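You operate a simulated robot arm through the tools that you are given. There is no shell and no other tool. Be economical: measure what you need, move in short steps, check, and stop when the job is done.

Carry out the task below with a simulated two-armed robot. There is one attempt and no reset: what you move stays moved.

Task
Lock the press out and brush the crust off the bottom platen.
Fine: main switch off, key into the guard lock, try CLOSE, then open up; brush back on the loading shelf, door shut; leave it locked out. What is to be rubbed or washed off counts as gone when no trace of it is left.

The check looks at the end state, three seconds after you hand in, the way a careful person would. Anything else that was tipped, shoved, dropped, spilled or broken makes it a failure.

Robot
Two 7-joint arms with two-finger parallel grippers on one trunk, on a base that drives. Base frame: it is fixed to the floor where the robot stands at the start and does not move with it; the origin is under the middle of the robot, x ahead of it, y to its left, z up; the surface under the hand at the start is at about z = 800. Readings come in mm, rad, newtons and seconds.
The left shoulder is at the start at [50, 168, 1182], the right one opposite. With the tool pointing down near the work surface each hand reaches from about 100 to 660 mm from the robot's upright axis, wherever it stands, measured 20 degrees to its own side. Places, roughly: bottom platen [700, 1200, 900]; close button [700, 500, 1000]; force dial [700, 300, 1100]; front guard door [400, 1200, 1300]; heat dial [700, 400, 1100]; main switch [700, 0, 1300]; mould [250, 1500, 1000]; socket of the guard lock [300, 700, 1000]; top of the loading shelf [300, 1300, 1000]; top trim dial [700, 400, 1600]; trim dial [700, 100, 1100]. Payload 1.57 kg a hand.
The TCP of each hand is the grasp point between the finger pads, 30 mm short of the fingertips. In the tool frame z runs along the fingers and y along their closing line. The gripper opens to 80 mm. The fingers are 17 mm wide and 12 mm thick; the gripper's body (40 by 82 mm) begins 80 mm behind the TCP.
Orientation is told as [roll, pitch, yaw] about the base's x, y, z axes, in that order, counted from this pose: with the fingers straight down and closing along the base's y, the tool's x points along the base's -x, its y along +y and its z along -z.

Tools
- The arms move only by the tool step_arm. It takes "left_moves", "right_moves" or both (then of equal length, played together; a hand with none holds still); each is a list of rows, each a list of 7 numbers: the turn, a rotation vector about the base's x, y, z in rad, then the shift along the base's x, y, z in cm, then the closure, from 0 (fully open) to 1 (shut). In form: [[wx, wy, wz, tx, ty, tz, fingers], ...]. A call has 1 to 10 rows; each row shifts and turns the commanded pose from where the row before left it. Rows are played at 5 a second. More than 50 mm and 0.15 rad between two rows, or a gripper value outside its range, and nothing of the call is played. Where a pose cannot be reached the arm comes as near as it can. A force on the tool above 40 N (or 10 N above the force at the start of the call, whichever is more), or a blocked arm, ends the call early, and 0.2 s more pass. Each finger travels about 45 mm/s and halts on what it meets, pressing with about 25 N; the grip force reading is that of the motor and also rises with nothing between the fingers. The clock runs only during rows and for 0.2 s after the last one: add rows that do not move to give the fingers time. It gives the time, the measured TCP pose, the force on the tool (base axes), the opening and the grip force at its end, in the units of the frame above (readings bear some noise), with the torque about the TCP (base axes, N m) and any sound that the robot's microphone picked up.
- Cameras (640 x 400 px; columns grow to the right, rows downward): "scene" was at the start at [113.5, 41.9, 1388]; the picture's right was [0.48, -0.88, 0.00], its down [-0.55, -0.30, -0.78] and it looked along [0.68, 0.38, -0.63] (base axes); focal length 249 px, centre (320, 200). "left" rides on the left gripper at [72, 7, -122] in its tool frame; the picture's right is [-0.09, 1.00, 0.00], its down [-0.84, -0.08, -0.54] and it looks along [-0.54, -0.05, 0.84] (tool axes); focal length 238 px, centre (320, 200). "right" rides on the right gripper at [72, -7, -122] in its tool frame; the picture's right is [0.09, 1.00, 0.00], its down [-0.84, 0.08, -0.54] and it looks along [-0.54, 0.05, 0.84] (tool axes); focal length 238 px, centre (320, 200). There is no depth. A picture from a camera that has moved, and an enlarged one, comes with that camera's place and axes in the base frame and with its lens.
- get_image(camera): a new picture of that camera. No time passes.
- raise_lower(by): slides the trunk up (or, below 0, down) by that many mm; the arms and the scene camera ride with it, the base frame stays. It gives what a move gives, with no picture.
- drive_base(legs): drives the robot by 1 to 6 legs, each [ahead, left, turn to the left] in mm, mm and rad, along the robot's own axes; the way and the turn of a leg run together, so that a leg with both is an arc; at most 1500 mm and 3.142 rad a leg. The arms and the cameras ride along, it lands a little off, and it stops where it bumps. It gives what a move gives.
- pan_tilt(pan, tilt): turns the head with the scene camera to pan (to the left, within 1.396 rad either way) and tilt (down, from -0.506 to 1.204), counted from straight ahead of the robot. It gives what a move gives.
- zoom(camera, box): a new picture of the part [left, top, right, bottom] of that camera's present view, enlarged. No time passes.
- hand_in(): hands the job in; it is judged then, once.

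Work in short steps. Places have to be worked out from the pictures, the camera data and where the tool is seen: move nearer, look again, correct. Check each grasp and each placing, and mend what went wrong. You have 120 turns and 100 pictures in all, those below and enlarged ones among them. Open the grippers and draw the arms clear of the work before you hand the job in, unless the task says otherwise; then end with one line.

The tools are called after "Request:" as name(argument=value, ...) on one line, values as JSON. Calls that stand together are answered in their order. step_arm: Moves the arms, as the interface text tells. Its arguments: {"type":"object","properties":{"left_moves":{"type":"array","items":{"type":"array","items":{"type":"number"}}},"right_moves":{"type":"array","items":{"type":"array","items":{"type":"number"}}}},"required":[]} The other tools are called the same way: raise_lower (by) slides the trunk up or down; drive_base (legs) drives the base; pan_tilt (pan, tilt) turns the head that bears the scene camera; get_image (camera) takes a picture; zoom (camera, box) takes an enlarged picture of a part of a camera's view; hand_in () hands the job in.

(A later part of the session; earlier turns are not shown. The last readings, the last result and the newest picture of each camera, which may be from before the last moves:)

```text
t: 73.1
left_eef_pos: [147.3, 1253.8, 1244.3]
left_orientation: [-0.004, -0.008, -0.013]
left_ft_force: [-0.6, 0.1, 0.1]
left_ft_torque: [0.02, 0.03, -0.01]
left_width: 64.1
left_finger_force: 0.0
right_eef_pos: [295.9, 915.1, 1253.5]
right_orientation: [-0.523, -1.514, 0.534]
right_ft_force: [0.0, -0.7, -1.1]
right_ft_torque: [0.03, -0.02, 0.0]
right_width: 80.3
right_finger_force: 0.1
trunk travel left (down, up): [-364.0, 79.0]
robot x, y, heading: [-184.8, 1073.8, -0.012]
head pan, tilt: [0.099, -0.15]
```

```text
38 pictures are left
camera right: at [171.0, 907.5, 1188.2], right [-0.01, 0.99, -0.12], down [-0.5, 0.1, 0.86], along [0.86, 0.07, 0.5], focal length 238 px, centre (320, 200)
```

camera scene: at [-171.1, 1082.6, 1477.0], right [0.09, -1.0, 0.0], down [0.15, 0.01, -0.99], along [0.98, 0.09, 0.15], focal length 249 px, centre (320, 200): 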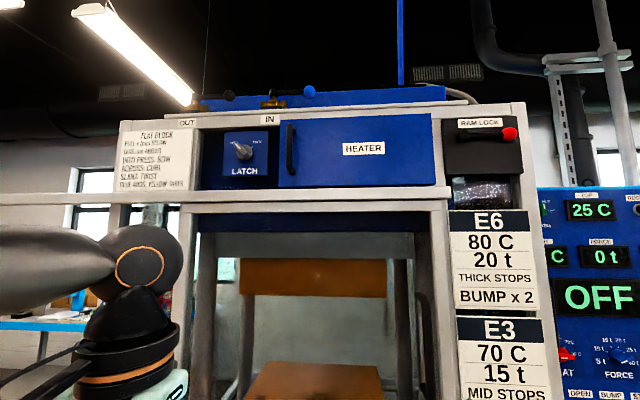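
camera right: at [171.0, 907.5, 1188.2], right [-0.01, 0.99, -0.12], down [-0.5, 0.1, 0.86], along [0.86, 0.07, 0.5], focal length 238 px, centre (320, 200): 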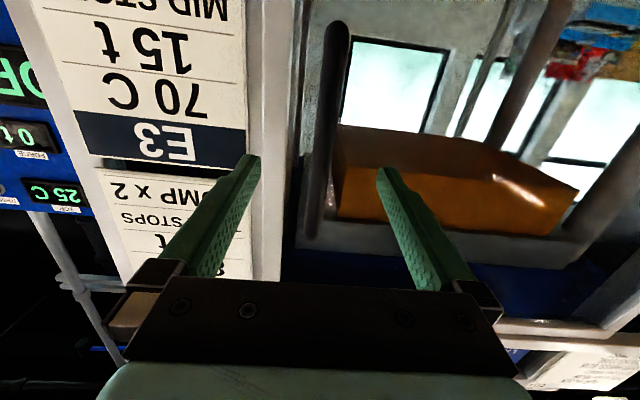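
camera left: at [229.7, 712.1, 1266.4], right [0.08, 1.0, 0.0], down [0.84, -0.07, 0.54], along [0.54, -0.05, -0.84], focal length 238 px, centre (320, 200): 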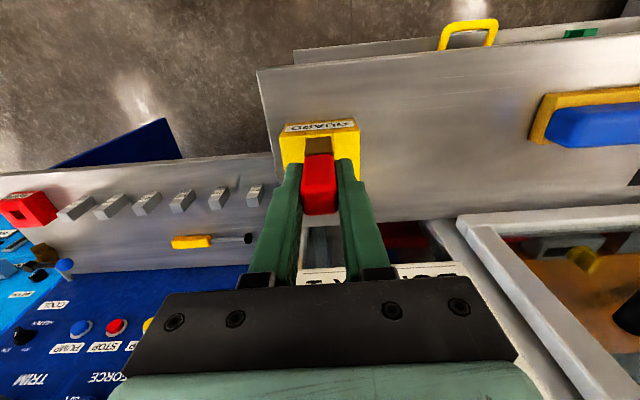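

The bar is centred between the fingers. I correct the roll, advance 65 mm and close.

Request:
step_arm(right_moves=[[0.11, 0, 0, 2, 0, 0, 0], [0, 0, 0, 2, 0, 0, 0], [0, 0, 0, 2, 0, 0, 0]])

Request:
get_image(camera="right")

```text
t: 73.9
left_eef_pos: [146.1, 1253.7, 1243.7]
left_orientation: [-0.007, -0.01, -0.013]
left_ft_force: [-0.3, 0.3, 0.3]
left_ft_torque: [0.0, 0.04, 0.02]
left_width: 64.2
left_finger_force: 0.0
right_eef_pos: [352.8, 914.6, 1256.5]
right_orientation: [1.062, -1.477, -1.052]
right_ft_force: [0.5, -0.7, -0.2]
right_ft_torque: [0.04, -0.01, -0.02]
right_width: 80.1
right_finger_force: 0.1
trunk travel left (down, up): [-364.0, 79.0]
robot x, y, heading: [-190.2, 1076.9, -0.009]
head pan, tilt: [0.099, -0.15]
```

```text
37 pictures are left
camera right: at [228.5, 914.0, 1188.9], right [-0.01, 1.0, -0.01], down [-0.5, 0.0, 0.86], along [0.86, 0.02, 0.5], focal length 238 px, centre (320, 200)
```

right: 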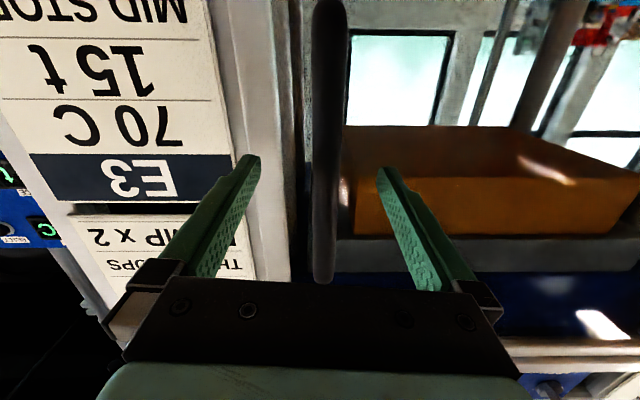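

Request:
step_arm(right_moves=[[0, 0, 0, 1.2, 0, 0, 0], [0, 0, 0, 0, 0, 0, 0.5], [0, 0, 0, 0, 0, 0, 1], [0, 0, 0, 0, 0, 0, 1], [0, 0, 0, 0, 0, 0, 1], [0, 0, 0, 0, 0, 0, 1]])

Request:
step_arm(right_moves=[[0, 0, 0, 0, 1, 0, 1], [0, 0, 0, 0, 1, 0, 1], [0, 0, 0, 0, 1, 0, 1], [0, 0, 0, 0, 0, 0, 1]])

Request:
get_image(camera="right")

```text
t: 75.3
left_eef_pos: [146.2, 1255.7, 1243.0]
left_orientation: [-0.007, -0.01, -0.014]
left_ft_force: [0.1, -0.3, 0.1]
left_ft_torque: [0.02, 0.02, -0.02]
left_width: 64.1
left_finger_force: 0.1
right_eef_pos: [365.9, 918.2, 1254.9]
right_orientation: [1.04, -1.481, -1.023]
right_ft_force: [1.6, 10.0, -0.9]
right_ft_torque: [-0.34, -0.12, 0.15]
right_width: 19.0
right_finger_force: 25.1
trunk travel left (down, up): [-364.0, 79.0]
robot x, y, heading: [-186.0, 1072.7, -0.006]
head pan, tilt: [0.099, -0.15]
```

```text
t: 76.3
left_eef_pos: [143.9, 1255.2, 1244.6]
left_orientation: [-0.006, -0.011, -0.012]
left_ft_force: [-0.3, -0.7, -0.2]
left_ft_torque: [0.0, 0.0, 0.0]
left_width: 64.0
left_finger_force: 0.0
right_eef_pos: [365.0, 947.3, 1255.7]
right_orientation: [1.083, -1.479, -1.068]
right_ft_force: [-10.6, 2.6, 3.6]
right_ft_torque: [-0.59, 0.47, 0.05]
right_width: 19.0
right_finger_force: 33.3
trunk travel left (down, up): [-364.0, 79.0]
robot x, y, heading: [-184.2, 1073.0, -0.016]
head pan, tilt: [0.099, -0.15]
```

```text
36 pictures are left
camera right: at [240.5, 946.2, 1188.4], right [-0.02, 1.0, -0.01], down [-0.51, 0.0, 0.86], along [0.86, 0.02, 0.51], focal length 238 px, centre (320, 200)
```

right: 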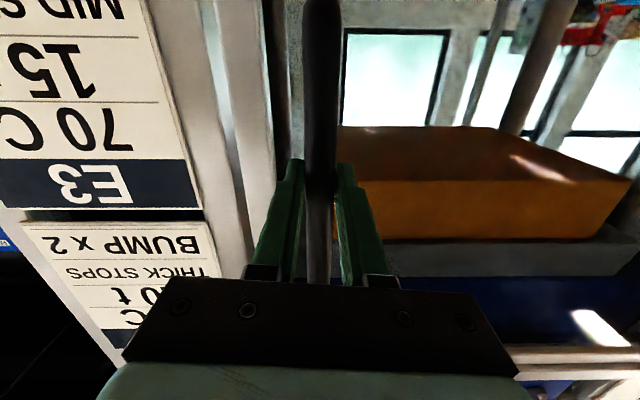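

The door slides to the left with little force. I drive the base left while holding the handle.

Request:
drive_base(legs=[[0, 150, 0.012], [0, 200, 0]])

Request:
get_image(camera="right")

```text
t: 80.2
left_eef_pos: [142.3, 1609.5, 1244.4]
left_orientation: [-0.007, -0.014, -0.002]
left_ft_force: [-0.2, -0.5, 1.0]
left_ft_torque: [0.01, 0.02, 0.02]
left_width: 63.7
left_finger_force: 0.1
right_eef_pos: [367.1, 1303.6, 1256.7]
right_orientation: [1.08, -1.478, -1.056]
right_ft_force: [-17.5, 2.3, -1.0]
right_ft_torque: [-0.56, 0.05, 0.09]
right_width: 19.1
right_finger_force: 33.0
trunk travel left (down, up): [-364.0, 79.0]
robot x, y, heading: [-182.1, 1422.5, -0.0]
head pan, tilt: [0.099, -0.15]
```

```text
35 pictures are left
camera right: at [241.9, 1300.7, 1188.4], right [-0.03, 1.0, -0.01], down [-0.51, 0.0, 0.86], along [0.86, 0.03, 0.51], focal length 238 px, centre (320, 200)
```

right: 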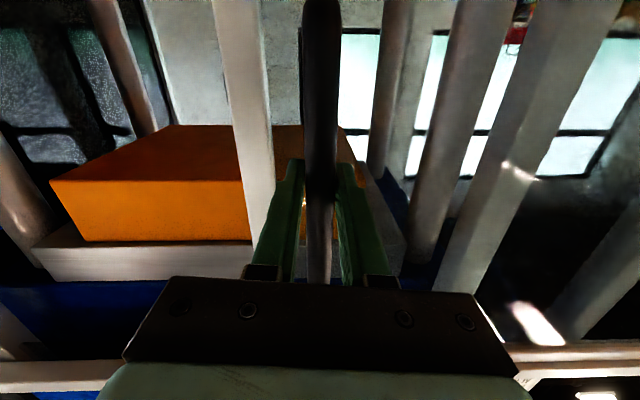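

I slide the door further with the arm until it stops.

Request:
step_arm(right_moves=[[0, 0, 0, 0, 3, 0, 1], [0, 0, 0, 0, 3, 0, 1], [0, 0, 0, 0, 3, 0, 1], [0, 0, 0, 0, 3, 0, 1], [0, 0, 0, 0, 3, 0, 1], [0, 0, 0, 0, 2, 0, 1], [0, 0, 0, 0, 2, 0, 1]])

Request:
pan_tilt(pan=-0.4, tilt=0.4)

Request:
get_image(camera="scene")

```text
t: 81.8
left_eef_pos: [141.8, 1609.8, 1244.8]
left_orientation: [-0.007, -0.014, -0.001]
left_ft_force: [0.1, -0.4, 0.4]
left_ft_torque: [0.01, 0.02, -0.01]
left_width: 64.0
left_finger_force: 0.1
right_eef_pos: [368.9, 1495.7, 1256.1]
right_orientation: [1.099, -1.477, -1.071]
right_ft_force: [-17.2, 2.6, 9.0]
right_ft_torque: [-0.63, 0.27, -0.02]
right_width: 18.9
right_finger_force: 33.2
trunk travel left (down, up): [-364.0, 79.0]
robot x, y, heading: [-186.1, 1422.4, -0.001]
head pan, tilt: [0.099, -0.15]
```

```text
t: 82.8
left_eef_pos: [141.0, 1608.3, 1245.1]
left_orientation: [-0.006, -0.013, -0.002]
left_ft_force: [0.5, -0.4, -0.2]
left_ft_torque: [-0.01, 0.01, 0.0]
left_width: 64.0
left_finger_force: 0.0
right_eef_pos: [367.4, 1493.7, 1254.6]
right_orientation: [1.101, -1.48, -1.076]
right_ft_force: [-22.7, 3.0, 7.2]
right_ft_torque: [-0.62, -0.07, 0.07]
right_width: 19.2
right_finger_force: 33.7
trunk travel left (down, up): [-364.0, 79.0]
robot x, y, heading: [-185.2, 1420.3, 0.004]
head pan, tilt: [-0.4, 0.4]
```

```text
34 pictures are left
camera scene: at [-66.4, 1388.9, 1427.6], right [-0.39, -0.92, 0.0], down [-0.35, 0.15, -0.92], along [0.85, -0.36, -0.38], focal length 249 px, centre (320, 200)
```

scene: 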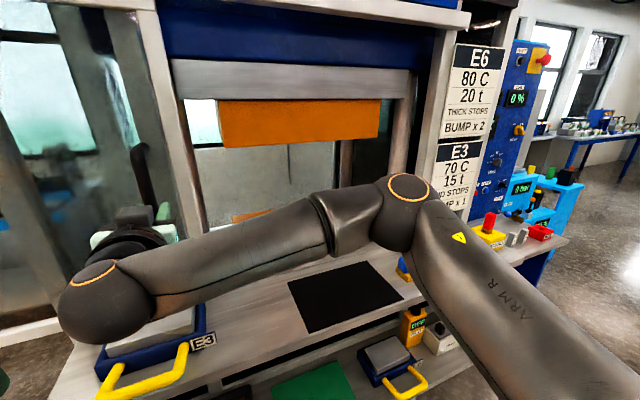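

The door is open wide. I let go, back off, and drive to the middle of the opening to see the platen.

Request:
step_arm(right_moves=[[0, 0, 0, 0, 0, 0, 0.6], [0, 0, 0, 0, 0, 0, 0.1], [0, 0, 0, 0, 0, 0, 0], [0, 0, 0, -4, 0, 0, 0], [0, 0, 0, -4, 0, 0, 0], [0, 0, 0, -4, -2, 0, 0], [0, 0, 0, -4, -2, 0, 0], [0, 0, 0, 0, -4, 0, 0], [0, 0, 0, 0, -4, 0, 0], [0, 0, 0, 0, -4, 0, 0]])

Request:
step_arm(right_moves=[[0, 0, 0, 0, -4.5, 0, 0], [0, 0, 0, 0, -4.5, 0, 0], [0, 0, 0, 0, -4.5, 0, 0], [0, 0, 0, 0, -4.5, 0, 0], [0, 0, 0, 0, -4.5, 0, 0]])

Request:
drive_base(legs=[[0, -220, 0]])

Request:
pan_tilt(pan=-0.1, tilt=0.55)

Request:
get_image(camera="scene")

```text
t: 85.0
left_eef_pos: [144.4, 1607.4, 1244.0]
left_orientation: [-0.002, -0.01, -0.001]
left_ft_force: [0.7, 0.5, 0.8]
left_ft_torque: [-0.01, 0.0, 0.02]
left_width: 64.1
left_finger_force: 0.2
right_eef_pos: [218.6, 1341.2, 1256.8]
right_orientation: [1.043, -1.477, -1.02]
right_ft_force: [0.1, 0.1, 0.5]
right_ft_torque: [0.0, 0.01, -0.04]
right_width: 79.7
right_finger_force: 0.1
right hand out of reach, approached as far as the arm can: row 10
trunk travel left (down, up): [-364.0, 79.0]
robot x, y, heading: [-180.7, 1424.1, -0.002]
head pan, tilt: [-0.4, 0.4]
```

```text
t: 86.2
left_eef_pos: [144.6, 1608.4, 1243.7]
left_orientation: [-0.003, -0.009, -0.001]
left_ft_force: [0.1, 0.0, -0.1]
left_ft_torque: [-0.01, -0.03, 0.02]
left_width: 64.0
left_finger_force: 0.0
right_eef_pos: [263.4, 1138.5, 1288.5]
right_orientation: [1.062, -1.479, -1.04]
right_ft_force: [-0.8, -0.9, 0.1]
right_ft_torque: [0.02, 0.06, -0.02]
right_width: 79.8
right_finger_force: 0.1
right hand out of reach, approached as far as the arm can: row 1, 2, 3, 4
trunk travel left (down, up): [-364.0, 79.0]
robot x, y, heading: [-185.7, 1426.0, -0.001]
head pan, tilt: [-0.4, 0.4]
```

```text
t: 88.7
left_eef_pos: [144.2, 1390.1, 1244.8]
left_orientation: [-0.007, -0.011, -0.003]
left_ft_force: [-0.1, 0.4, 0.5]
left_ft_torque: [0.01, 0.01, -0.04]
left_width: 63.9
left_finger_force: 0.0
right_eef_pos: [264.0, 920.8, 1289.2]
right_orientation: [1.059, -1.477, -1.038]
right_ft_force: [-0.2, -0.6, 0.0]
right_ft_torque: [-0.01, -0.02, -0.02]
right_width: 79.8
right_finger_force: 0.1
trunk travel left (down, up): [-364.0, 79.0]
robot x, y, heading: [-185.2, 1206.6, -0.002]
head pan, tilt: [-0.4, 0.4]
```

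```text
t: 89.5
left_eef_pos: [143.6, 1389.8, 1243.8]
left_orientation: [-0.005, -0.012, -0.003]
left_ft_force: [0.0, 0.6, 0.5]
left_ft_torque: [0.0, -0.04, 0.05]
left_width: 63.9
left_finger_force: 0.0
right_eef_pos: [264.7, 921.7, 1288.3]
right_orientation: [1.058, -1.478, -1.033]
right_ft_force: [-0.4, -0.2, -0.2]
right_ft_torque: [0.01, 0.0, 0.03]
right_width: 79.9
right_finger_force: 0.1
trunk travel left (down, up): [-364.0, 79.0]
robot x, y, heading: [-184.4, 1202.8, 0.007]
head pan, tilt: [-0.099, 0.55]
```

```text
33 pictures are left
camera scene: at [-57.7, 1197.6, 1413.2], right [-0.1, -0.99, 0.0], down [-0.52, 0.05, -0.85], along [0.85, -0.09, -0.52], focal length 249 px, centre (320, 200)
```

scene: 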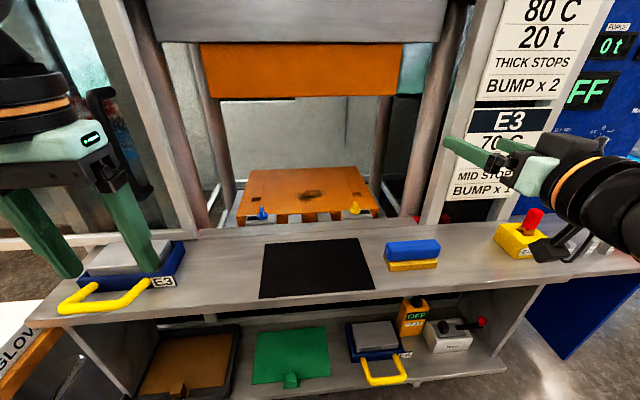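

The platen shows a dark crust patch. I zoom on it and on the brush.

Request:
zoom(camera="scene", box=[220, 155, 400, 235])

Request:
zoom(camera="scene", box=[360, 215, 460, 295])

```text
3.56 times, centred on (310, 195) of scene
camera zoom: at [-57.7, 1197.6, 1413.2], right [-0.1, -0.99, 0.0], down [-0.52, 0.05, -0.85], along [0.85, -0.09, -0.52], focal length 886 px, centre (356, 218)
```

zoom: 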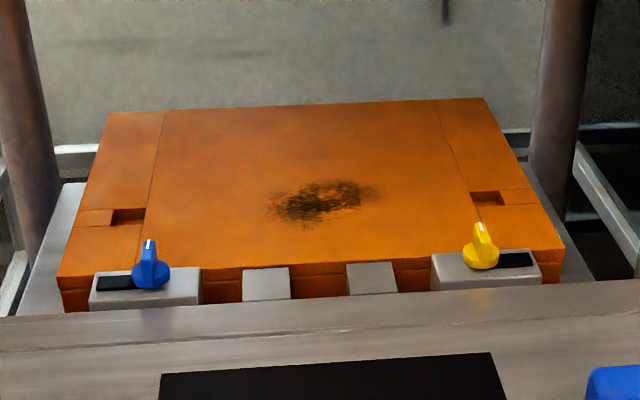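

```text
5.00 times, centred on (410, 255) of scene
camera zoom: at [-57.7, 1197.6, 1413.2], right [-0.1, -0.99, 0.0], down [-0.52, 0.05, -0.85], along [0.85, -0.09, -0.52], focal length 1246 px, centre (-130, -75)
```

zoom: 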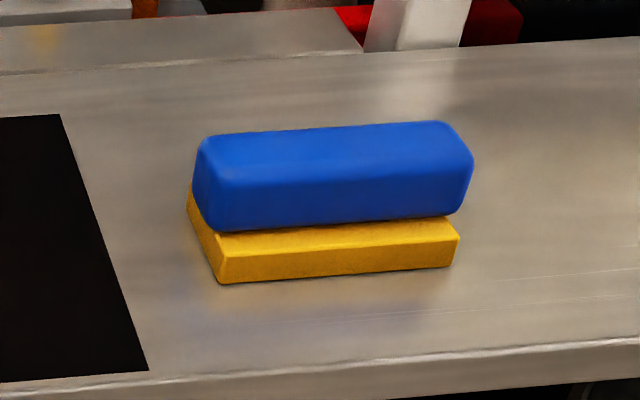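

The patch lies mid-platen between the two trim knobs (blue, yellow), which I must avoid. Brush centre ≈ [310, 965], along y. I raise the trunk to triangulate the platen height, and tilt the right hand 45° pointing toward +y.

Request:
raise_lower(by=75)

Request:
zoom(camera="scene", box=[220, 155, 400, 235])

Request:
step_arm(right_moves=[[0, 0.138, 0, -2, -1, 0, 0], [0, 0.138, 0, -2, -1, 0, 0], [0, 0.138, 0, 0, -1, 0, 0], [0, 0.138, 0, 0, 0, 0, 0], [0, 0.138, 0, 0, 0, 0, 0], [0, 0, 0.143, 0, 0, 0, 0], [0, 0, 0.143, 0, 0, 0, 0], [0, 0, 0.143, 0, 0, 0, 0], [0, 0, 0.143, 0, 0, 0, 0], [0, 0, 0.143, 0, 0, 0, 0]])

Request:
step_arm(right_moves=[[0, 0, 0.143, 0, 0, 0, 0], [0, 0, 0.143, 0, 0, 0, 0], [0, 0, 0.143, 0, 0, 0, 0], [0, 0, 0.143, 0, 0, 0, 0], [0, 0, 0.143, 0, 0, 0, 0], [0, 0, 0.141, 0, 0, 0, 0]])

```text
t: 90.6
left_eef_pos: [145.6, 1389.7, 1318.5]
left_orientation: [-0.004, -0.01, -0.004]
left_ft_force: [0.9, 0.4, 0.4]
left_ft_torque: [0.01, -0.01, -0.02]
left_width: 63.9
left_finger_force: 0.0
right_eef_pos: [264.4, 922.7, 1363.0]
right_orientation: [1.057, -1.477, -1.032]
right_ft_force: [0.7, -1.2, 0.2]
right_ft_torque: [-0.02, -0.01, 0.05]
right_width: 80.2
right_finger_force: 0.1
trunk travel left (down, up): [-439.0, 4.0]
robot x, y, heading: [-183.9, 1205.0, -0.002]
head pan, tilt: [-0.099, 0.55]
```

```text
3.56 times, centred on (310, 195) of scene
camera zoom: at [-57.5, 1197.6, 1488.2], right [-0.1, -0.99, 0.0], down [-0.52, 0.05, -0.85], along [0.85, -0.09, -0.52], focal length 886 px, centre (356, 218)
```

zoom: 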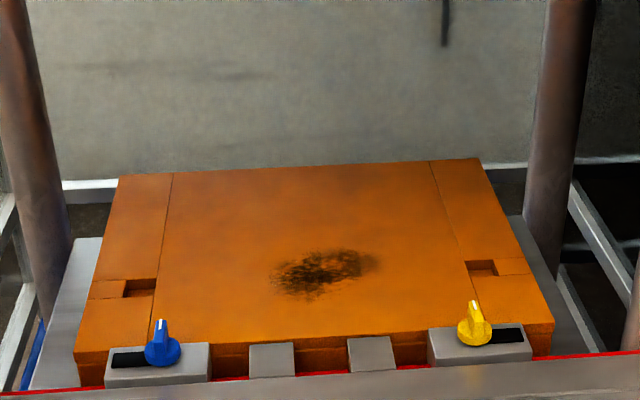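

```text
t: 92.8
left_eef_pos: [148.2, 1390.4, 1318.0]
left_orientation: [-0.005, -0.006, -0.004]
left_ft_force: [0.1, 0.4, 0.1]
left_ft_torque: [0.02, 0.06, 0.0]
left_width: 64.0
left_finger_force: 0.1
right_eef_pos: [234.9, 899.2, 1371.2]
right_orientation: [0.117, -0.821, 0.592]
right_ft_force: [0.0, 0.1, -0.3]
right_ft_torque: [-0.03, 0.06, 0.05]
right_width: 80.0
right_finger_force: 0.1
right hand out of reach, approached as far as the arm can: row 10
trunk travel left (down, up): [-439.0, 4.0]
robot x, y, heading: [-186.7, 1208.1, -0.004]
head pan, tilt: [-0.099, 0.55]
```

```text
t: 94.2
left_eef_pos: [145.1, 1390.4, 1318.3]
left_orientation: [-0.006, -0.012, -0.004]
left_ft_force: [0.5, -0.2, 0.0]
left_ft_torque: [-0.01, -0.01, 0.01]
left_width: 63.9
left_finger_force: 0.2
right_eef_pos: [102.2, 1026.9, 1388.7]
right_orientation: [0.115, -0.829, 1.45]
right_ft_force: [-0.4, -0.2, 1.1]
right_ft_torque: [-0.01, 0.04, -0.02]
right_width: 80.1
right_finger_force: 0.1
right hand out of reach, approached as far as the arm can: row 1, 2, 3, 4, 5, 6
trunk travel left (down, up): [-439.0, 4.0]
robot x, y, heading: [-183.2, 1208.0, -0.006]
head pan, tilt: [-0.099, 0.55]
```

Triangulation: platen top z≈1012, patch x 580–670, y 1100–1208. The hand needs a better stance to grip the brush, so I drive 250 mm right and ease the tilt to about 25°.

Request:
drive_base(legs=[[0, -250, 0]])

Request:
step_arm(right_moves=[[-0.1, 0, 0.03, 4, 2, 0, 0], [-0.1, 0, 0.03, 4, 2, 0, 0], [-0.1, 0, 0.03, 4, 2, 0, 0], [-0.1, 0, 0.03, 4, 2, 0, 0], [0, 0, 0, 4, 2, -2, 0], [0, 0, 0, 1, 2, -4, 0], [0, 0, 0, 0, 2, -4, 0], [0, 0, 0, 0, 1, -4, 0]])

Request:
get_image(camera="right")

```text
t: 97.0
left_eef_pos: [143.9, 1145.8, 1319.9]
left_orientation: [-0.006, -0.01, -0.002]
left_ft_force: [0.3, -0.3, -0.8]
left_ft_torque: [0.01, 0.01, -0.03]
left_width: 63.9
left_finger_force: 0.0
right_eef_pos: [102.9, 781.8, 1387.9]
right_orientation: [0.112, -0.83, 1.45]
right_ft_force: [-0.4, -0.4, -0.3]
right_ft_torque: [-0.01, 0.02, -0.01]
right_width: 79.8
right_finger_force: 0.0
trunk travel left (down, up): [-439.0, 4.0]
robot x, y, heading: [-186.5, 962.6, 0.002]
head pan, tilt: [-0.099, 0.55]
```

```text
t: 98.8
left_eef_pos: [144.3, 1145.1, 1319.9]
left_orientation: [-0.005, -0.012, -0.002]
left_ft_force: [0.1, 0.3, 0.1]
left_ft_torque: [0.01, 0.0, 0.05]
left_width: 64.2
left_finger_force: 0.1
right_eef_pos: [130.5, 981.3, 1260.0]
right_orientation: [0.088, -0.428, 1.585]
right_ft_force: [-0.2, -0.8, -0.3]
right_ft_torque: [-0.01, -0.01, 0.01]
right_width: 79.9
right_finger_force: 0.1
right hand out of reach, approached as far as the arm can: row 1, 2, 3, 4, 5, 6, 8
trunk travel left (down, up): [-439.0, 4.0]
robot x, y, heading: [-182.5, 962.6, -0.004]
head pan, tilt: [-0.099, 0.55]
```

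```text
29 pictures are left
camera right: at [149.4, 866.7, 1338.3], right [-0.99, -0.13, 0.04], down [-0.04, 0.53, 0.85], along [-0.14, 0.84, -0.53], focal length 238 px, centre (320, 200)
```

right: 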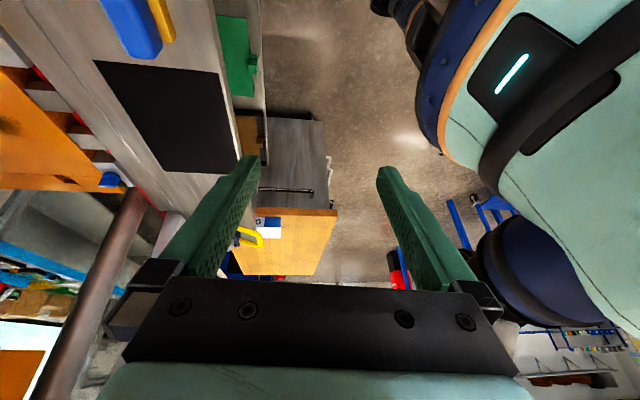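

The orientation is right now but the hand sits too near the robot. I extend it toward the brush at this height.

Request:
step_arm(right_moves=[[0, 0, 0, 4, -1, 0, 0], [0, 0, 0, 4, -1, 0, 0], [0, 0, 0, 4, -1, 0, 0], [0, 0, 0, 4, -1, -1, 0], [0, 0, 0, 2, 0, -4, 0], [0, 0, 0, 0, 0, -4, 0]])

Request:
get_image(camera="right")

```text
t: 100.2
left_eef_pos: [143.8, 1144.9, 1318.2]
left_orientation: [-0.005, -0.01, -0.003]
left_ft_force: [0.2, -0.4, -0.4]
left_ft_torque: [0.0, 0.0, 0.0]
left_width: 63.9
left_finger_force: 0.1
right_eef_pos: [121.0, 943.8, 1231.5]
right_orientation: [0.09, -0.431, 1.584]
right_ft_force: [-0.8, 0.0, 0.0]
right_ft_torque: [0.0, 0.01, 0.02]
right_width: 80.0
right_finger_force: 0.2
right hand out of reach, approached as far as the arm can: row 1, 2, 3, 4, 5, 6
trunk travel left (down, up): [-439.0, 4.0]
robot x, y, heading: [-187.2, 960.6, 0.004]
head pan, tilt: [-0.099, 0.55]
```

```text
28 pictures are left
camera right: at [139.7, 829.2, 1311.4], right [-0.99, -0.13, 0.04], down [-0.04, 0.53, 0.85], along [-0.14, 0.84, -0.53], focal length 238 px, centre (320, 200)
```

right: 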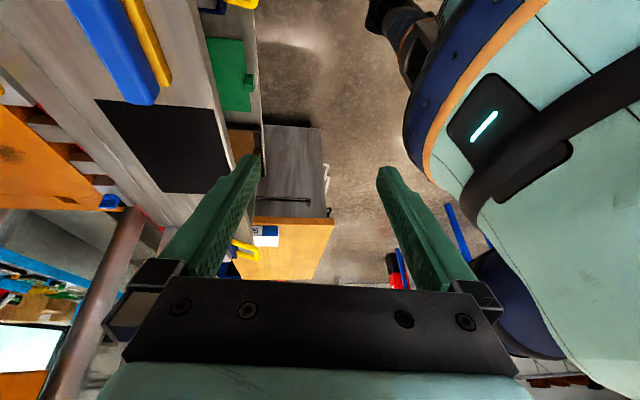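

The wrist limit blocks pointing inward; pointing outward (-y) should be natural for the right arm. I drive back left and swing the hand round to yaw -90°.

Request:
drive_base(legs=[[0, 245, 0]])

Request:
step_arm(right_moves=[[0, 0, -0.145, 1, -1, 1, 0], [0, 0, -0.145, 1, -1, 1, 0], [0, 0, -0.145, 1, -1, 1, 0], [0, 0, -0.145, 1, -1, 1, 0], [0, 0, -0.145, 1, -1, 1, 0], [0, 0, -0.145, 1, -1, 1, 0], [0, 0, -0.145, 1, -1, 0, 0], [0, 0, -0.145, 1, -1, 0, 0], [0, 0, -0.145, 1, -1, 0, 0], [0, 0, -0.145, 1, -1, 0, 0]])

Request:
step_arm(right_moves=[[0, 0, -0.145, 0, -2, 0, 0], [0, 0, -0.145, 0, -2, 0, 0], [0, 0, -0.145, 0, -2, 0, 0], [0, 0, -0.145, 0, -2, 0, 0], [0, 0, -0.145, 0, -2, 0, 0], [0, 0, -0.145, 0, 0, 0, 0], [0, 0, -0.145, 0, 0, 0, 0], [0, 0, -0.145, 0, 0, 0, 0], [0, 0, -0.145, 0, 0, 0, 0], [0, 0, -0.145, 0, 0, 0, 0]])

```text
t: 102.9
left_eef_pos: [142.5, 1390.4, 1318.2]
left_orientation: [-0.005, -0.012, 0.004]
left_ft_force: [-0.9, -0.2, 0.3]
left_ft_torque: [-0.03, -0.01, 0.01]
left_width: 63.9
left_finger_force: 0.1
right_eef_pos: [119.3, 1189.5, 1231.1]
right_orientation: [0.089, -0.428, 1.591]
right_ft_force: [1.0, -0.5, 0.0]
right_ft_torque: [-0.01, 0.02, -0.01]
right_width: 80.0
right_finger_force: 0.2
trunk travel left (down, up): [-439.0, 4.0]
robot x, y, heading: [-186.3, 1203.3, 0.005]
head pan, tilt: [-0.099, 0.55]
```

```text
t: 105.1
left_eef_pos: [141.9, 1391.3, 1318.4]
left_orientation: [-0.005, -0.01, 0.007]
left_ft_force: [-1.0, 0.3, -0.1]
left_ft_torque: [-0.05, -0.02, -0.03]
left_width: 64.1
left_finger_force: 0.0
right_eef_pos: [220.4, 1088.2, 1292.5]
right_orientation: [0.089, -0.429, 0.137]
right_ft_force: [-0.1, 1.2, -0.5]
right_ft_torque: [-0.02, 0.01, 0.02]
right_width: 80.2
right_finger_force: 0.1
trunk travel left (down, up): [-439.0, 4.0]
robot x, y, heading: [-187.4, 1203.6, 0.003]
head pan, tilt: [-0.099, 0.55]
```

```text
t: 107.3
left_eef_pos: [141.4, 1389.7, 1317.5]
left_orientation: [-0.006, -0.009, 0.005]
left_ft_force: [0.2, -0.2, 0.6]
left_ft_torque: [-0.01, 0.0, 0.0]
left_width: 64.0
left_finger_force: 0.0
right_eef_pos: [220.0, 988.9, 1290.9]
right_orientation: [0.089, -0.429, -1.311]
right_ft_force: [0.2, 0.0, -0.6]
right_ft_torque: [0.01, -0.01, -0.03]
right_width: 79.8
right_finger_force: 0.0
trunk travel left (down, up): [-439.0, 4.0]
robot x, y, heading: [-184.3, 1203.4, 0.007]
head pan, tilt: [-0.099, 0.55]
```

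Reachable. I finish the yaw, level the closing line, and move over the brush.

Request:
step_arm(right_moves=[[0, 0, -0.13, 3, 0, -1, 0], [0, 0, -0.13, 3, 0, -2, 0], [0, 0.081, -0.037, 3, 0, -3, 0], [0, 0, 0, 0, -1, -4, 0], [0, 0, 0, 0, -1, -4, 0]])

Request:
get_image(camera="right")

```text
t: 108.5
left_eef_pos: [142.3, 1390.4, 1318.9]
left_orientation: [-0.006, -0.012, 0.005]
left_ft_force: [0.5, 0.6, 0.4]
left_ft_torque: [0.0, -0.01, -0.02]
left_width: 64.3
left_finger_force: 0.1
right_eef_pos: [310.0, 965.7, 1151.6]
right_orientation: [-0.001, -0.43, -1.569]
right_ft_force: [-0.3, 0.1, -0.9]
right_ft_torque: [-0.01, 0.04, -0.02]
right_width: 79.6
right_finger_force: 0.0
trunk travel left (down, up): [-439.0, 4.0]
robot x, y, heading: [-189.7, 1203.9, 0.011]
head pan, tilt: [-0.099, 0.55]
```

```text
27 pictures are left
camera right: at [303.3, 1083.2, 1231.7], right [1.0, 0.09, -0.04], down [0.08, -0.53, 0.84], along [0.05, -0.84, -0.54], focal length 238 px, centre (320, 200)
```

right: 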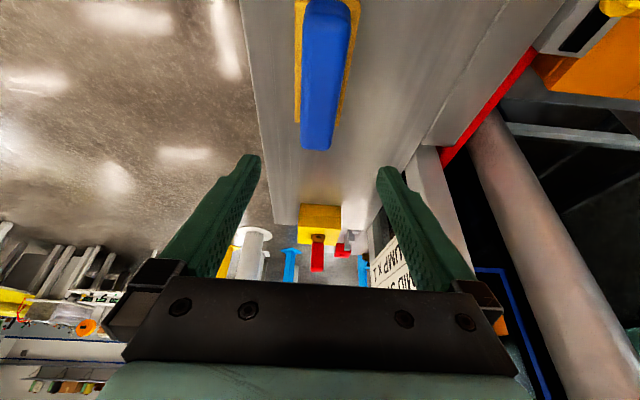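

Brush confirmed at x≈307, centre y≈965. I lower to z≈1076 with a 3 mm x correction, then close.

Request:
step_arm(right_moves=[[0, 0, 0, -0.3, 0, -4, 0], [0, 0, 0, 0, 0, -3.5, 0], [0, 0, 0, 0, 0, 0, 0.4], [0, 0, 0, 0, 0, 0, 0.8], [0, 0, 0, 0, 0, 0, 1], [0, 0, 0, 0, 0, 0, 1]])

Request:
get_image(camera="right")

```text
t: 109.9
left_eef_pos: [141.4, 1390.9, 1318.6]
left_orientation: [-0.006, -0.009, 0.007]
left_ft_force: [-0.2, 1.0, -0.5]
left_ft_torque: [0.0, -0.04, 0.02]
left_width: 64.1
left_finger_force: 0.1
right_eef_pos: [304.4, 969.1, 1075.4]
right_orientation: [-0.001, -0.431, -1.57]
right_ft_force: [0.6, -0.6, 0.4]
right_ft_torque: [0.03, -0.02, -0.01]
right_width: 29.8
right_finger_force: 20.4
trunk travel left (down, up): [-439.0, 4.0]
robot x, y, heading: [-184.8, 1203.4, 0.006]
head pan, tilt: [-0.099, 0.55]
```

```text
26 pictures are left
camera right: at [298.0, 1085.8, 1157.4], right [1.0, 0.09, -0.04], down [0.08, -0.54, 0.84], along [0.05, -0.84, -0.54], focal length 238 px, centre (320, 200)
```

right: 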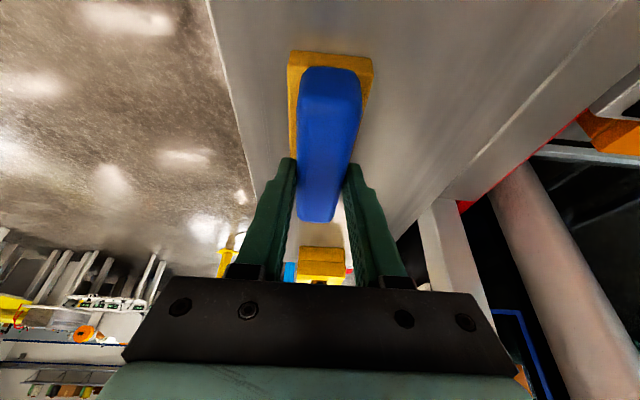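

Brush gripped (29.8 mm). I lift it and swing it to point forward, moving in front of the patch.

Request:
step_arm(right_moves=[[0, 0, 0, 0, 0, 2, 1], [0, 0, 0, 0, 0, 4, 1], [0, 0, 0, 0, 0, 4, 1], [0, 0, 0.143, 0, 2, 2, 1], [0, 0, 0.143, 0, 2, 0, 1], [0, 0, 0.143, 0, 2, 0, 1], [0, 0, 0.143, 0, 2, 0, 1], [0, 0, 0.143, 0, 2, 0, 1], [0, 0, 0.143, 0, 2, 0, 1], [0, 0, 0.143, 0, 2, 0, 1]])

Request:
step_arm(right_moves=[[0, 0, 0.143, 0, 2, 0, 1], [0, 0, 0.143, 0, 2, 0, 1], [0, 0, 0.143, 0, 1, 0, 1], [0, 0, 0.14, 0, 0, 0, 1]])

Request:
get_image(camera="right")

```text
t: 112.1
left_eef_pos: [141.9, 1390.0, 1320.5]
left_orientation: [-0.003, -0.01, 0.006]
left_ft_force: [-0.3, 0.3, -0.2]
left_ft_torque: [0.0, 0.02, -0.03]
left_width: 63.9
left_finger_force: 0.2
right_eef_pos: [307.5, 1110.9, 1197.2]
right_orientation: [0.0, -0.429, -0.565]
right_ft_force: [-0.5, -0.4, -1.5]
right_ft_torque: [-0.01, 0.0, 0.0]
right_width: 29.6
right_finger_force: 24.9
trunk travel left (down, up): [-439.0, 4.0]
robot x, y, heading: [-189.0, 1201.2, 0.004]
head pan, tilt: [-0.099, 0.55]
```

```text
t: 113.1
left_eef_pos: [142.1, 1389.9, 1318.5]
left_orientation: [-0.005, -0.009, 0.004]
left_ft_force: [0.3, -0.1, -0.4]
left_ft_torque: [0.02, 0.0, -0.03]
left_width: 64.0
left_finger_force: 0.1
right_eef_pos: [307.0, 1160.3, 1196.0]
right_orientation: [0.001, -0.428, 0.002]
right_ft_force: [-0.2, 0.6, -2.0]
right_ft_torque: [0.01, 0.0, -0.02]
right_width: 29.3
right_finger_force: 24.8
trunk travel left (down, up): [-439.0, 4.0]
robot x, y, heading: [-187.0, 1201.5, 0.01]
head pan, tilt: [-0.099, 0.55]
```

```text
25 pictures are left
camera right: at [191.4, 1154.6, 1277.9], right [-0.09, 1.0, -0.04], down [0.53, 0.08, 0.84], along [0.84, 0.05, -0.54], focal length 238 px, centre (320, 200)
```

right: 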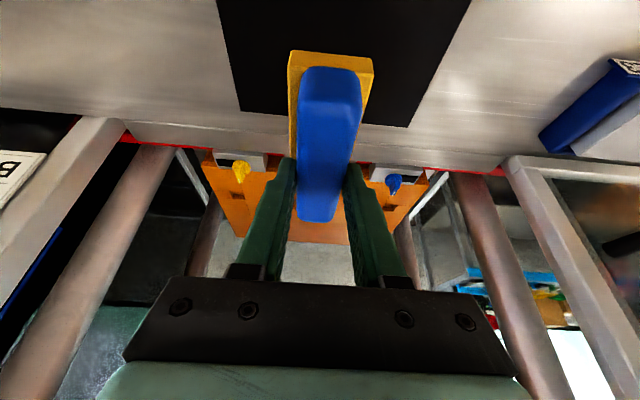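

Geometry check: with only 25° tilt my wrist would hit the upper platen. I will set the brush on the shelf (long axis along x) at about [345, 1010] and regrip it with ~50° tilt.

Request:
step_arm(right_moves=[[0, 0, 0, 1, -4, 0, 1], [0, 0, 0, 1, -4, 0, 1], [0, 0, 0, 1, -4, -2, 1], [0, 0, 0, 1, -3, -3, 1], [0, 0, 0, 0, 0, -3, 1], [0, 0, 0, 0, 0, -2.5, 1], [0, 0, 0, 0, 0, -1, 1], [0, 0, 0, 0, 0, -0.4, 1]])

Request:
get_image(camera="right")

```text
t: 114.9
left_eef_pos: [141.2, 1391.3, 1318.6]
left_orientation: [-0.005, -0.011, 0.004]
left_ft_force: [-0.2, -0.2, -0.2]
left_ft_torque: [0.05, 0.0, -0.01]
left_width: 64.1
left_finger_force: 0.0
right_eef_pos: [347.0, 1009.1, 1077.1]
right_orientation: [0.001, -0.431, 0.001]
right_ft_force: [-0.9, -0.9, -1.3]
right_ft_torque: [0.04, -0.06, 0.01]
right_width: 29.5
right_finger_force: 25.2
trunk travel left (down, up): [-439.0, 4.0]
robot x, y, heading: [-188.1, 1206.4, 0.012]
head pan, tilt: [-0.099, 0.55]
```

```text
24 pictures are left
camera right: at [230.4, 1003.8, 1158.2], right [-0.08, 1.0, -0.04], down [0.53, 0.08, 0.84], along [0.84, 0.05, -0.54], focal length 238 px, centre (320, 200)
```

right: 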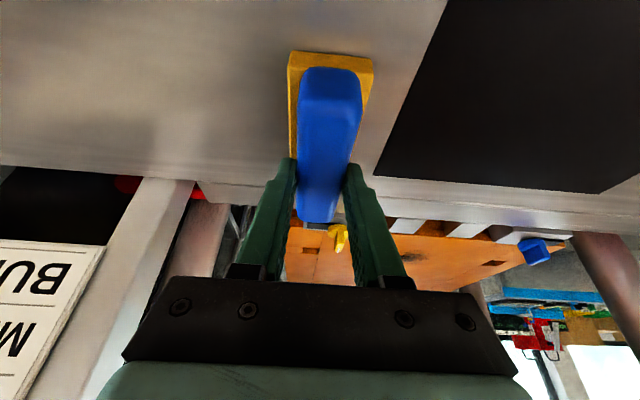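

Just above the shelf. I lower 2 mm more, release, back off along the tool axis, and tilt to about 50°.

Request:
step_arm(right_moves=[[0, 0, 0, 0, 0, -0.2, 1], [0, 0, 0, 0, 0, 0, 0.7], [0, 0, 0, 0, 0, 0, 0.2], [0, 0, 0, 0, 0, 0, 0], [0, 0, 0, -1.5, 0, 3, 0], [0, 0, 0, -1.5, 0, 3, 0], [0, -0.15, 0, 0, 0, 0, 0], [0, -0.15, 0, 0, 0, 0, 0], [0, -0.14, 0, 0, 0, 0, 0]])

Request:
get_image(camera="right")

```text
t: 116.9
left_eef_pos: [141.8, 1390.3, 1318.1]
left_orientation: [-0.004, -0.011, 0.004]
left_ft_force: [-0.5, 0.5, 0.1]
left_ft_torque: [0.03, 0.02, -0.01]
left_width: 64.0
left_finger_force: 0.0
right_eef_pos: [316.4, 1009.0, 1136.2]
right_orientation: [0.001, -0.872, 0.0]
right_ft_force: [-0.5, 0.8, -0.4]
right_ft_torque: [0.0, 0.01, -0.01]
right_width: 80.0
right_finger_force: 0.1
trunk travel left (down, up): [-439.0, 4.0]
robot x, y, heading: [-184.5, 1201.5, 0.006]
head pan, tilt: [-0.099, 0.55]
```

```text
23 pictures are left
camera right: at [176.6, 1003.1, 1159.9], right [-0.06, 1.0, -0.07], down [0.12, 0.08, 0.99], along [0.99, 0.05, -0.13], focal length 238 px, centre (320, 200)
```

right: 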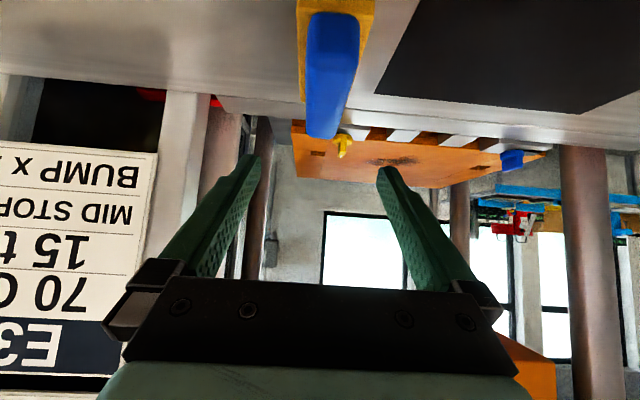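

The brush stands where I left it. I come down on it again with the steeper hand and close.

Request:
step_arm(right_moves=[[0, 0, 0, 1.5, 0, -3, 0], [0, 0, 0, 1.6, 0, -3.2, 0], [0, 0, 0, 0, 0, 0, 0.4], [0, 0, 0, 0, 0, 0, 0.8], [0, 0, 0, 0, 0, 0, 1], [0, 0, 0, 0, 0, 0, 1], [0, 0, 0, 0, 0, 1, 1], [0, 0, 0, 0, 0, 3, 1], [0, 0, 0, 0, 0, 4, 1]])

Request:
get_image(camera="right")

```text
t: 118.9
left_eef_pos: [142.4, 1391.4, 1318.8]
left_orientation: [-0.005, -0.009, 0.004]
left_ft_force: [0.2, 0.7, 0.1]
left_ft_torque: [0.03, 0.0, -0.03]
left_width: 64.3
left_finger_force: 0.1
right_eef_pos: [348.2, 1008.3, 1152.8]
right_orientation: [-0.002, -0.867, 0.001]
right_ft_force: [0.2, -0.5, -1.4]
right_ft_torque: [0.01, -0.01, -0.03]
right_width: 29.7
right_finger_force: 24.6
trunk travel left (down, up): [-439.0, 4.0]
robot x, y, heading: [-184.5, 1205.6, 0.005]
head pan, tilt: [-0.099, 0.55]
```

```text
22 pictures are left
camera right: at [208.5, 1003.4, 1177.7], right [-0.06, 1.0, -0.07], down [0.13, 0.08, 0.99], along [0.99, 0.05, -0.13], focal length 238 px, centre (320, 200)
```

right: 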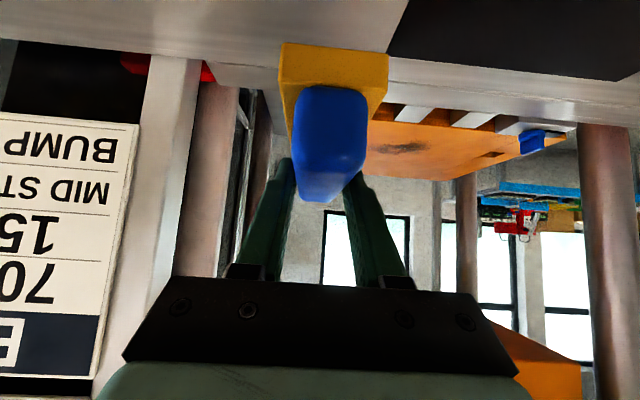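

The brush is held at 50° tilt. I drive a bit ahead and left, then reach over the patch at z≈1110.

Request:
drive_base(legs=[[70, 80, 0]])

Request:
step_arm(right_moves=[[0, 0, 0, 4, 2, -1, 1], [0, 0, 0, 4, 2, -1, 1], [0, 0, 0, 4, 2, -1, 1], [0, 0, 0, 4, 0, -1, 1], [0, 0, 0, 2.5, 0, 0, 1]])

Request:
get_image(camera="scene")

```text
t: 120.3
left_eef_pos: [212.8, 1473.5, 1318.5]
left_orientation: [-0.006, -0.01, 0.01]
left_ft_force: [0.4, 0.1, 0.0]
left_ft_torque: [-0.02, -0.02, 0.0]
left_width: 64.1
left_finger_force: 0.2
right_eef_pos: [419.7, 1094.1, 1152.9]
right_orientation: [-0.001, -0.868, 0.004]
right_ft_force: [0.3, -0.5, -1.6]
right_ft_torque: [-0.03, -0.02, 0.0]
right_width: 29.7
right_finger_force: 25.1
trunk travel left (down, up): [-439.0, 4.0]
robot x, y, heading: [-116.4, 1284.4, 0.015]
head pan, tilt: [-0.099, 0.55]
```

```text
t: 121.5
left_eef_pos: [210.4, 1473.9, 1319.3]
left_orientation: [-0.005, -0.01, 0.01]
left_ft_force: [-0.5, 0.2, -0.3]
left_ft_torque: [-0.02, -0.02, 0.02]
left_width: 64.0
left_finger_force: 0.1
right_eef_pos: [603.7, 1154.0, 1112.6]
right_orientation: [-0.003, -0.871, 0.007]
right_ft_force: [-0.3, 1.3, -2.1]
right_ft_torque: [-0.01, 0.02, -0.02]
right_width: 29.7
right_finger_force: 24.8
trunk travel left (down, up): [-439.0, 4.0]
robot x, y, heading: [-117.4, 1283.0, 0.013]
head pan, tilt: [-0.099, 0.55]
```

```text
21 pictures are left
camera scene: at [11.4, 1279.3, 1488.1], right [-0.09, -1.0, 0.0], down [-0.52, 0.05, -0.85], along [0.85, -0.07, -0.52], focal length 249 px, centre (320, 200)
```

scene: 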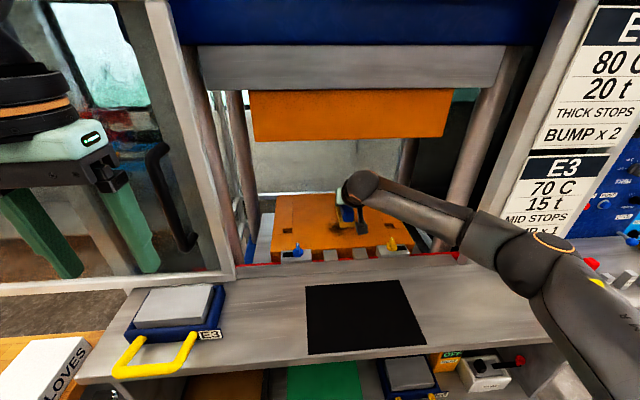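

The brush hangs over the patch with the wrist clear under the upper platen. I lower until I feel the platen.

Request:
step_arm(right_moves=[[0, 0, 0, 0, 0, -2, 1], [0, 0, 0, 0, 0, -1.5, 1], [0, 0, 0, 0, 0, -0.4, 1], [0, 0, 0, 0, 0, -0.3, 1], [0, 0, 0, 0, 0, -0.3, 1], [0, 0, 0, 0, 0, -0.2, 1]])

```text
t: 122.9
left_eef_pos: [209.8, 1474.4, 1319.2]
left_orientation: [-0.005, -0.011, 0.009]
left_ft_force: [0.5, -0.7, -0.8]
left_ft_torque: [0.0, 0.0, 0.01]
left_width: 64.0
left_finger_force: 0.1
right_eef_pos: [605.4, 1152.5, 1072.6]
right_orientation: [0.001, -0.878, 0.003]
right_ft_force: [4.8, -1.1, 14.3]
right_ft_torque: [-0.02, 0.59, 0.04]
right_width: 29.7
right_finger_force: 25.2
trunk travel left (down, up): [-439.0, 4.0]
robot x, y, heading: [-118.3, 1281.5, 0.015]
head pan, tilt: [-0.099, 0.55]
```

Contact at TCP z≈1072 (14 N). I scrub with in-and-out strokes, stepping sideways toward +y.

Request:
step_arm(right_moves=[[0, 0, 0, 2, 0, 0, 1], [0, 0, 0, 2, 0, 0, 1], [0, 0, 0, -2, 0, 0, 1], [0, 0, 0, -2, 0, 0, 1], [0, 0, 0, 0, 2.4, 0, 1], [0, 0, 0, 2, 0, 0, 1], [0, 0, 0, 2, 0, 0, 1], [0, 0, 0, -2, 0, 0, 1], [0, 0, 0, -2, 0, 0, 1], [0, 0, 0, 0, 2.4, 0, 1]])

Request:
step_arm(right_moves=[[0, 0, 0, 2, 0, 0, 1], [0, 0, 0, 2, 0, 0, 1], [0, 0, 0, -2, 0, 0, 1], [0, 0, 0, -2, 0, 0, 1], [0, 0, 0, 0, -3, 0, 1], [0, 0, 0, 0, -3, 0, 1], [0, 0, 0, 0, -1.2, 0, 1], [0, 0, 0, 2, 0, 0, 1], [0, 0, 0, 2, 0, 0, 1], [0, 0, 0, -2, 0, 0, 1]])

Request:
zoom(camera="scene", box=[250, 180, 430, 280])

```text
t: 125.1
left_eef_pos: [207.7, 1472.7, 1320.3]
left_orientation: [-0.005, -0.013, 0.009]
left_ft_force: [0.7, -0.3, 0.5]
left_ft_torque: [0.0, 0.0, -0.02]
left_width: 64.1
left_finger_force: 0.1
right_eef_pos: [603.2, 1200.9, 1071.3]
right_orientation: [-0.005, -0.875, 0.001]
right_ft_force: [-0.6, -5.3, 19.4]
right_ft_torque: [-0.02, -0.27, -0.1]
right_width: 29.7
right_finger_force: 24.8
trunk travel left (down, up): [-439.0, 4.0]
robot x, y, heading: [-115.9, 1285.4, 0.014]
head pan, tilt: [-0.099, 0.55]
```

```text
t: 127.3
left_eef_pos: [207.8, 1474.2, 1320.5]
left_orientation: [-0.004, -0.013, 0.012]
left_ft_force: [0.0, -0.7, -0.3]
left_ft_torque: [0.01, -0.03, -0.01]
left_width: 64.0
left_finger_force: 0.1
right_eef_pos: [623.9, 1126.0, 1070.0]
right_orientation: [0.001, -0.877, 0.005]
right_ft_force: [4.0, -1.0, 18.3]
right_ft_torque: [0.08, -0.24, 0.18]
right_width: 29.7
right_finger_force: 24.8
trunk travel left (down, up): [-439.0, 4.0]
robot x, y, heading: [-115.7, 1285.6, 0.014]
head pan, tilt: [-0.099, 0.55]
```

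```text
3.56 times, centred on (340, 230) of scene
camera zoom: at [8.6, 1278.8, 1488.5], right [-0.09, -1.0, 0.0], down [-0.52, 0.05, -0.85], along [0.85, -0.07, -0.52], focal length 886 px, centre (249, 93)
```

zoom: 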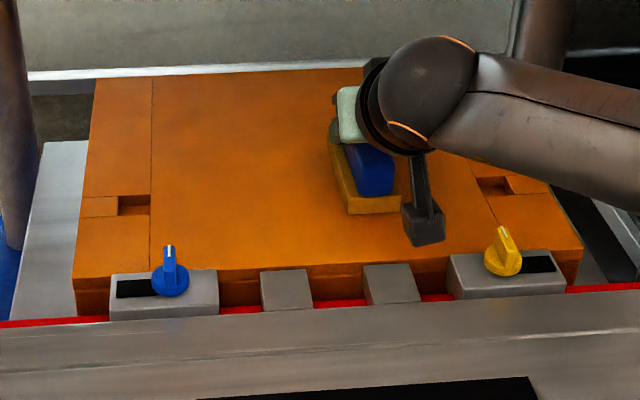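

The crust on the left is gone. I scrub the rightmost part (still clear of the yellow knob).

Request:
step_arm(right_moves=[[0, 0, 0, -2, 0, 0, 1], [0, 0, 0, 0, -2.2, 0, 1], [0, 0, 0, 2, 0, 0, 1], [0, 0, 0, 2.5, 0, 0, 1], [0, 0, 0, -2.5, 0, 0, 1], [0, 0, 0, -2, 0, 0, 1], [0, 0, 0, 0, -1, 0, 1], [0, 0, 0, 2, 0, 0, 1], [0, 0, 0, 2.5, 0, 0, 1], [0, 0, 0, -1, 0, 0, 1]])

Request:
step_arm(right_moves=[[0, 0, 0, 0, 3, 0, 1], [0, 0, 0, 0, 3, 0, 1], [0, 0, 0, 0, 3, 0, 1], [0, 0, 0, 0, 2.5, 0, 1], [0, 0, 0, 0, 0, 3, 1], [0, 0, 0, -2, 0, 4, 1], [0, 0, 0, -4, 0, 1, 1], [0, 0, 0, -4, -2, 0, 1], [0, 0, 0, -4, -2, 0, 1], [0, 0, 0, -4, -2, 0, 1]])

Request:
zoom(camera="scene", box=[250, 180, 430, 280])

```text
t: 129.5
left_eef_pos: [208.9, 1474.0, 1318.6]
left_orientation: [-0.006, -0.013, 0.011]
left_ft_force: [0.6, -0.6, 0.0]
left_ft_torque: [0.03, -0.05, -0.04]
left_width: 64.0
left_finger_force: 0.1
right_eef_pos: [639.1, 1096.3, 1069.1]
right_orientation: [-0.001, -0.875, 0.007]
right_ft_force: [5.2, -1.2, 15.3]
right_ft_torque: [-0.01, -0.22, 0.1]
right_width: 29.5
right_finger_force: 25.1
trunk travel left (down, up): [-439.0, 4.0]
robot x, y, heading: [-117.1, 1285.2, 0.009]
head pan, tilt: [-0.099, 0.55]
```

```text
t: 131.7
left_eef_pos: [209.5, 1473.0, 1319.1]
left_orientation: [-0.004, -0.009, 0.01]
left_ft_force: [0.0, 0.3, -0.8]
left_ft_torque: [-0.01, -0.02, 0.02]
left_width: 64.2
left_finger_force: 0.0
right_eef_pos: [458.8, 1149.5, 1145.8]
right_orientation: [0.0, -0.871, 0.003]
right_ft_force: [-0.6, -0.9, -1.2]
right_ft_torque: [0.0, 0.0, 0.03]
right_width: 29.7
right_finger_force: 25.1
trunk travel left (down, up): [-439.0, 4.0]
robot x, y, heading: [-113.7, 1284.3, 0.014]
head pan, tilt: [-0.099, 0.55]
```

```text
3.56 times, centred on (340, 230) of scene
camera zoom: at [10.4, 1278.0, 1488.3], right [-0.09, -1.0, 0.0], down [-0.52, 0.05, -0.85], along [0.85, -0.07, -0.52], focal length 886 px, centre (249, 93)
```

zoom: 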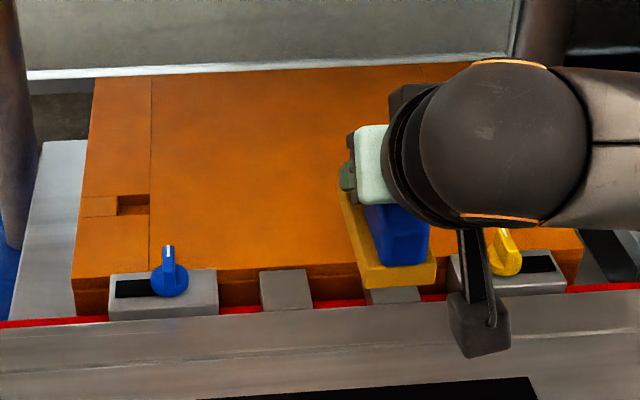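

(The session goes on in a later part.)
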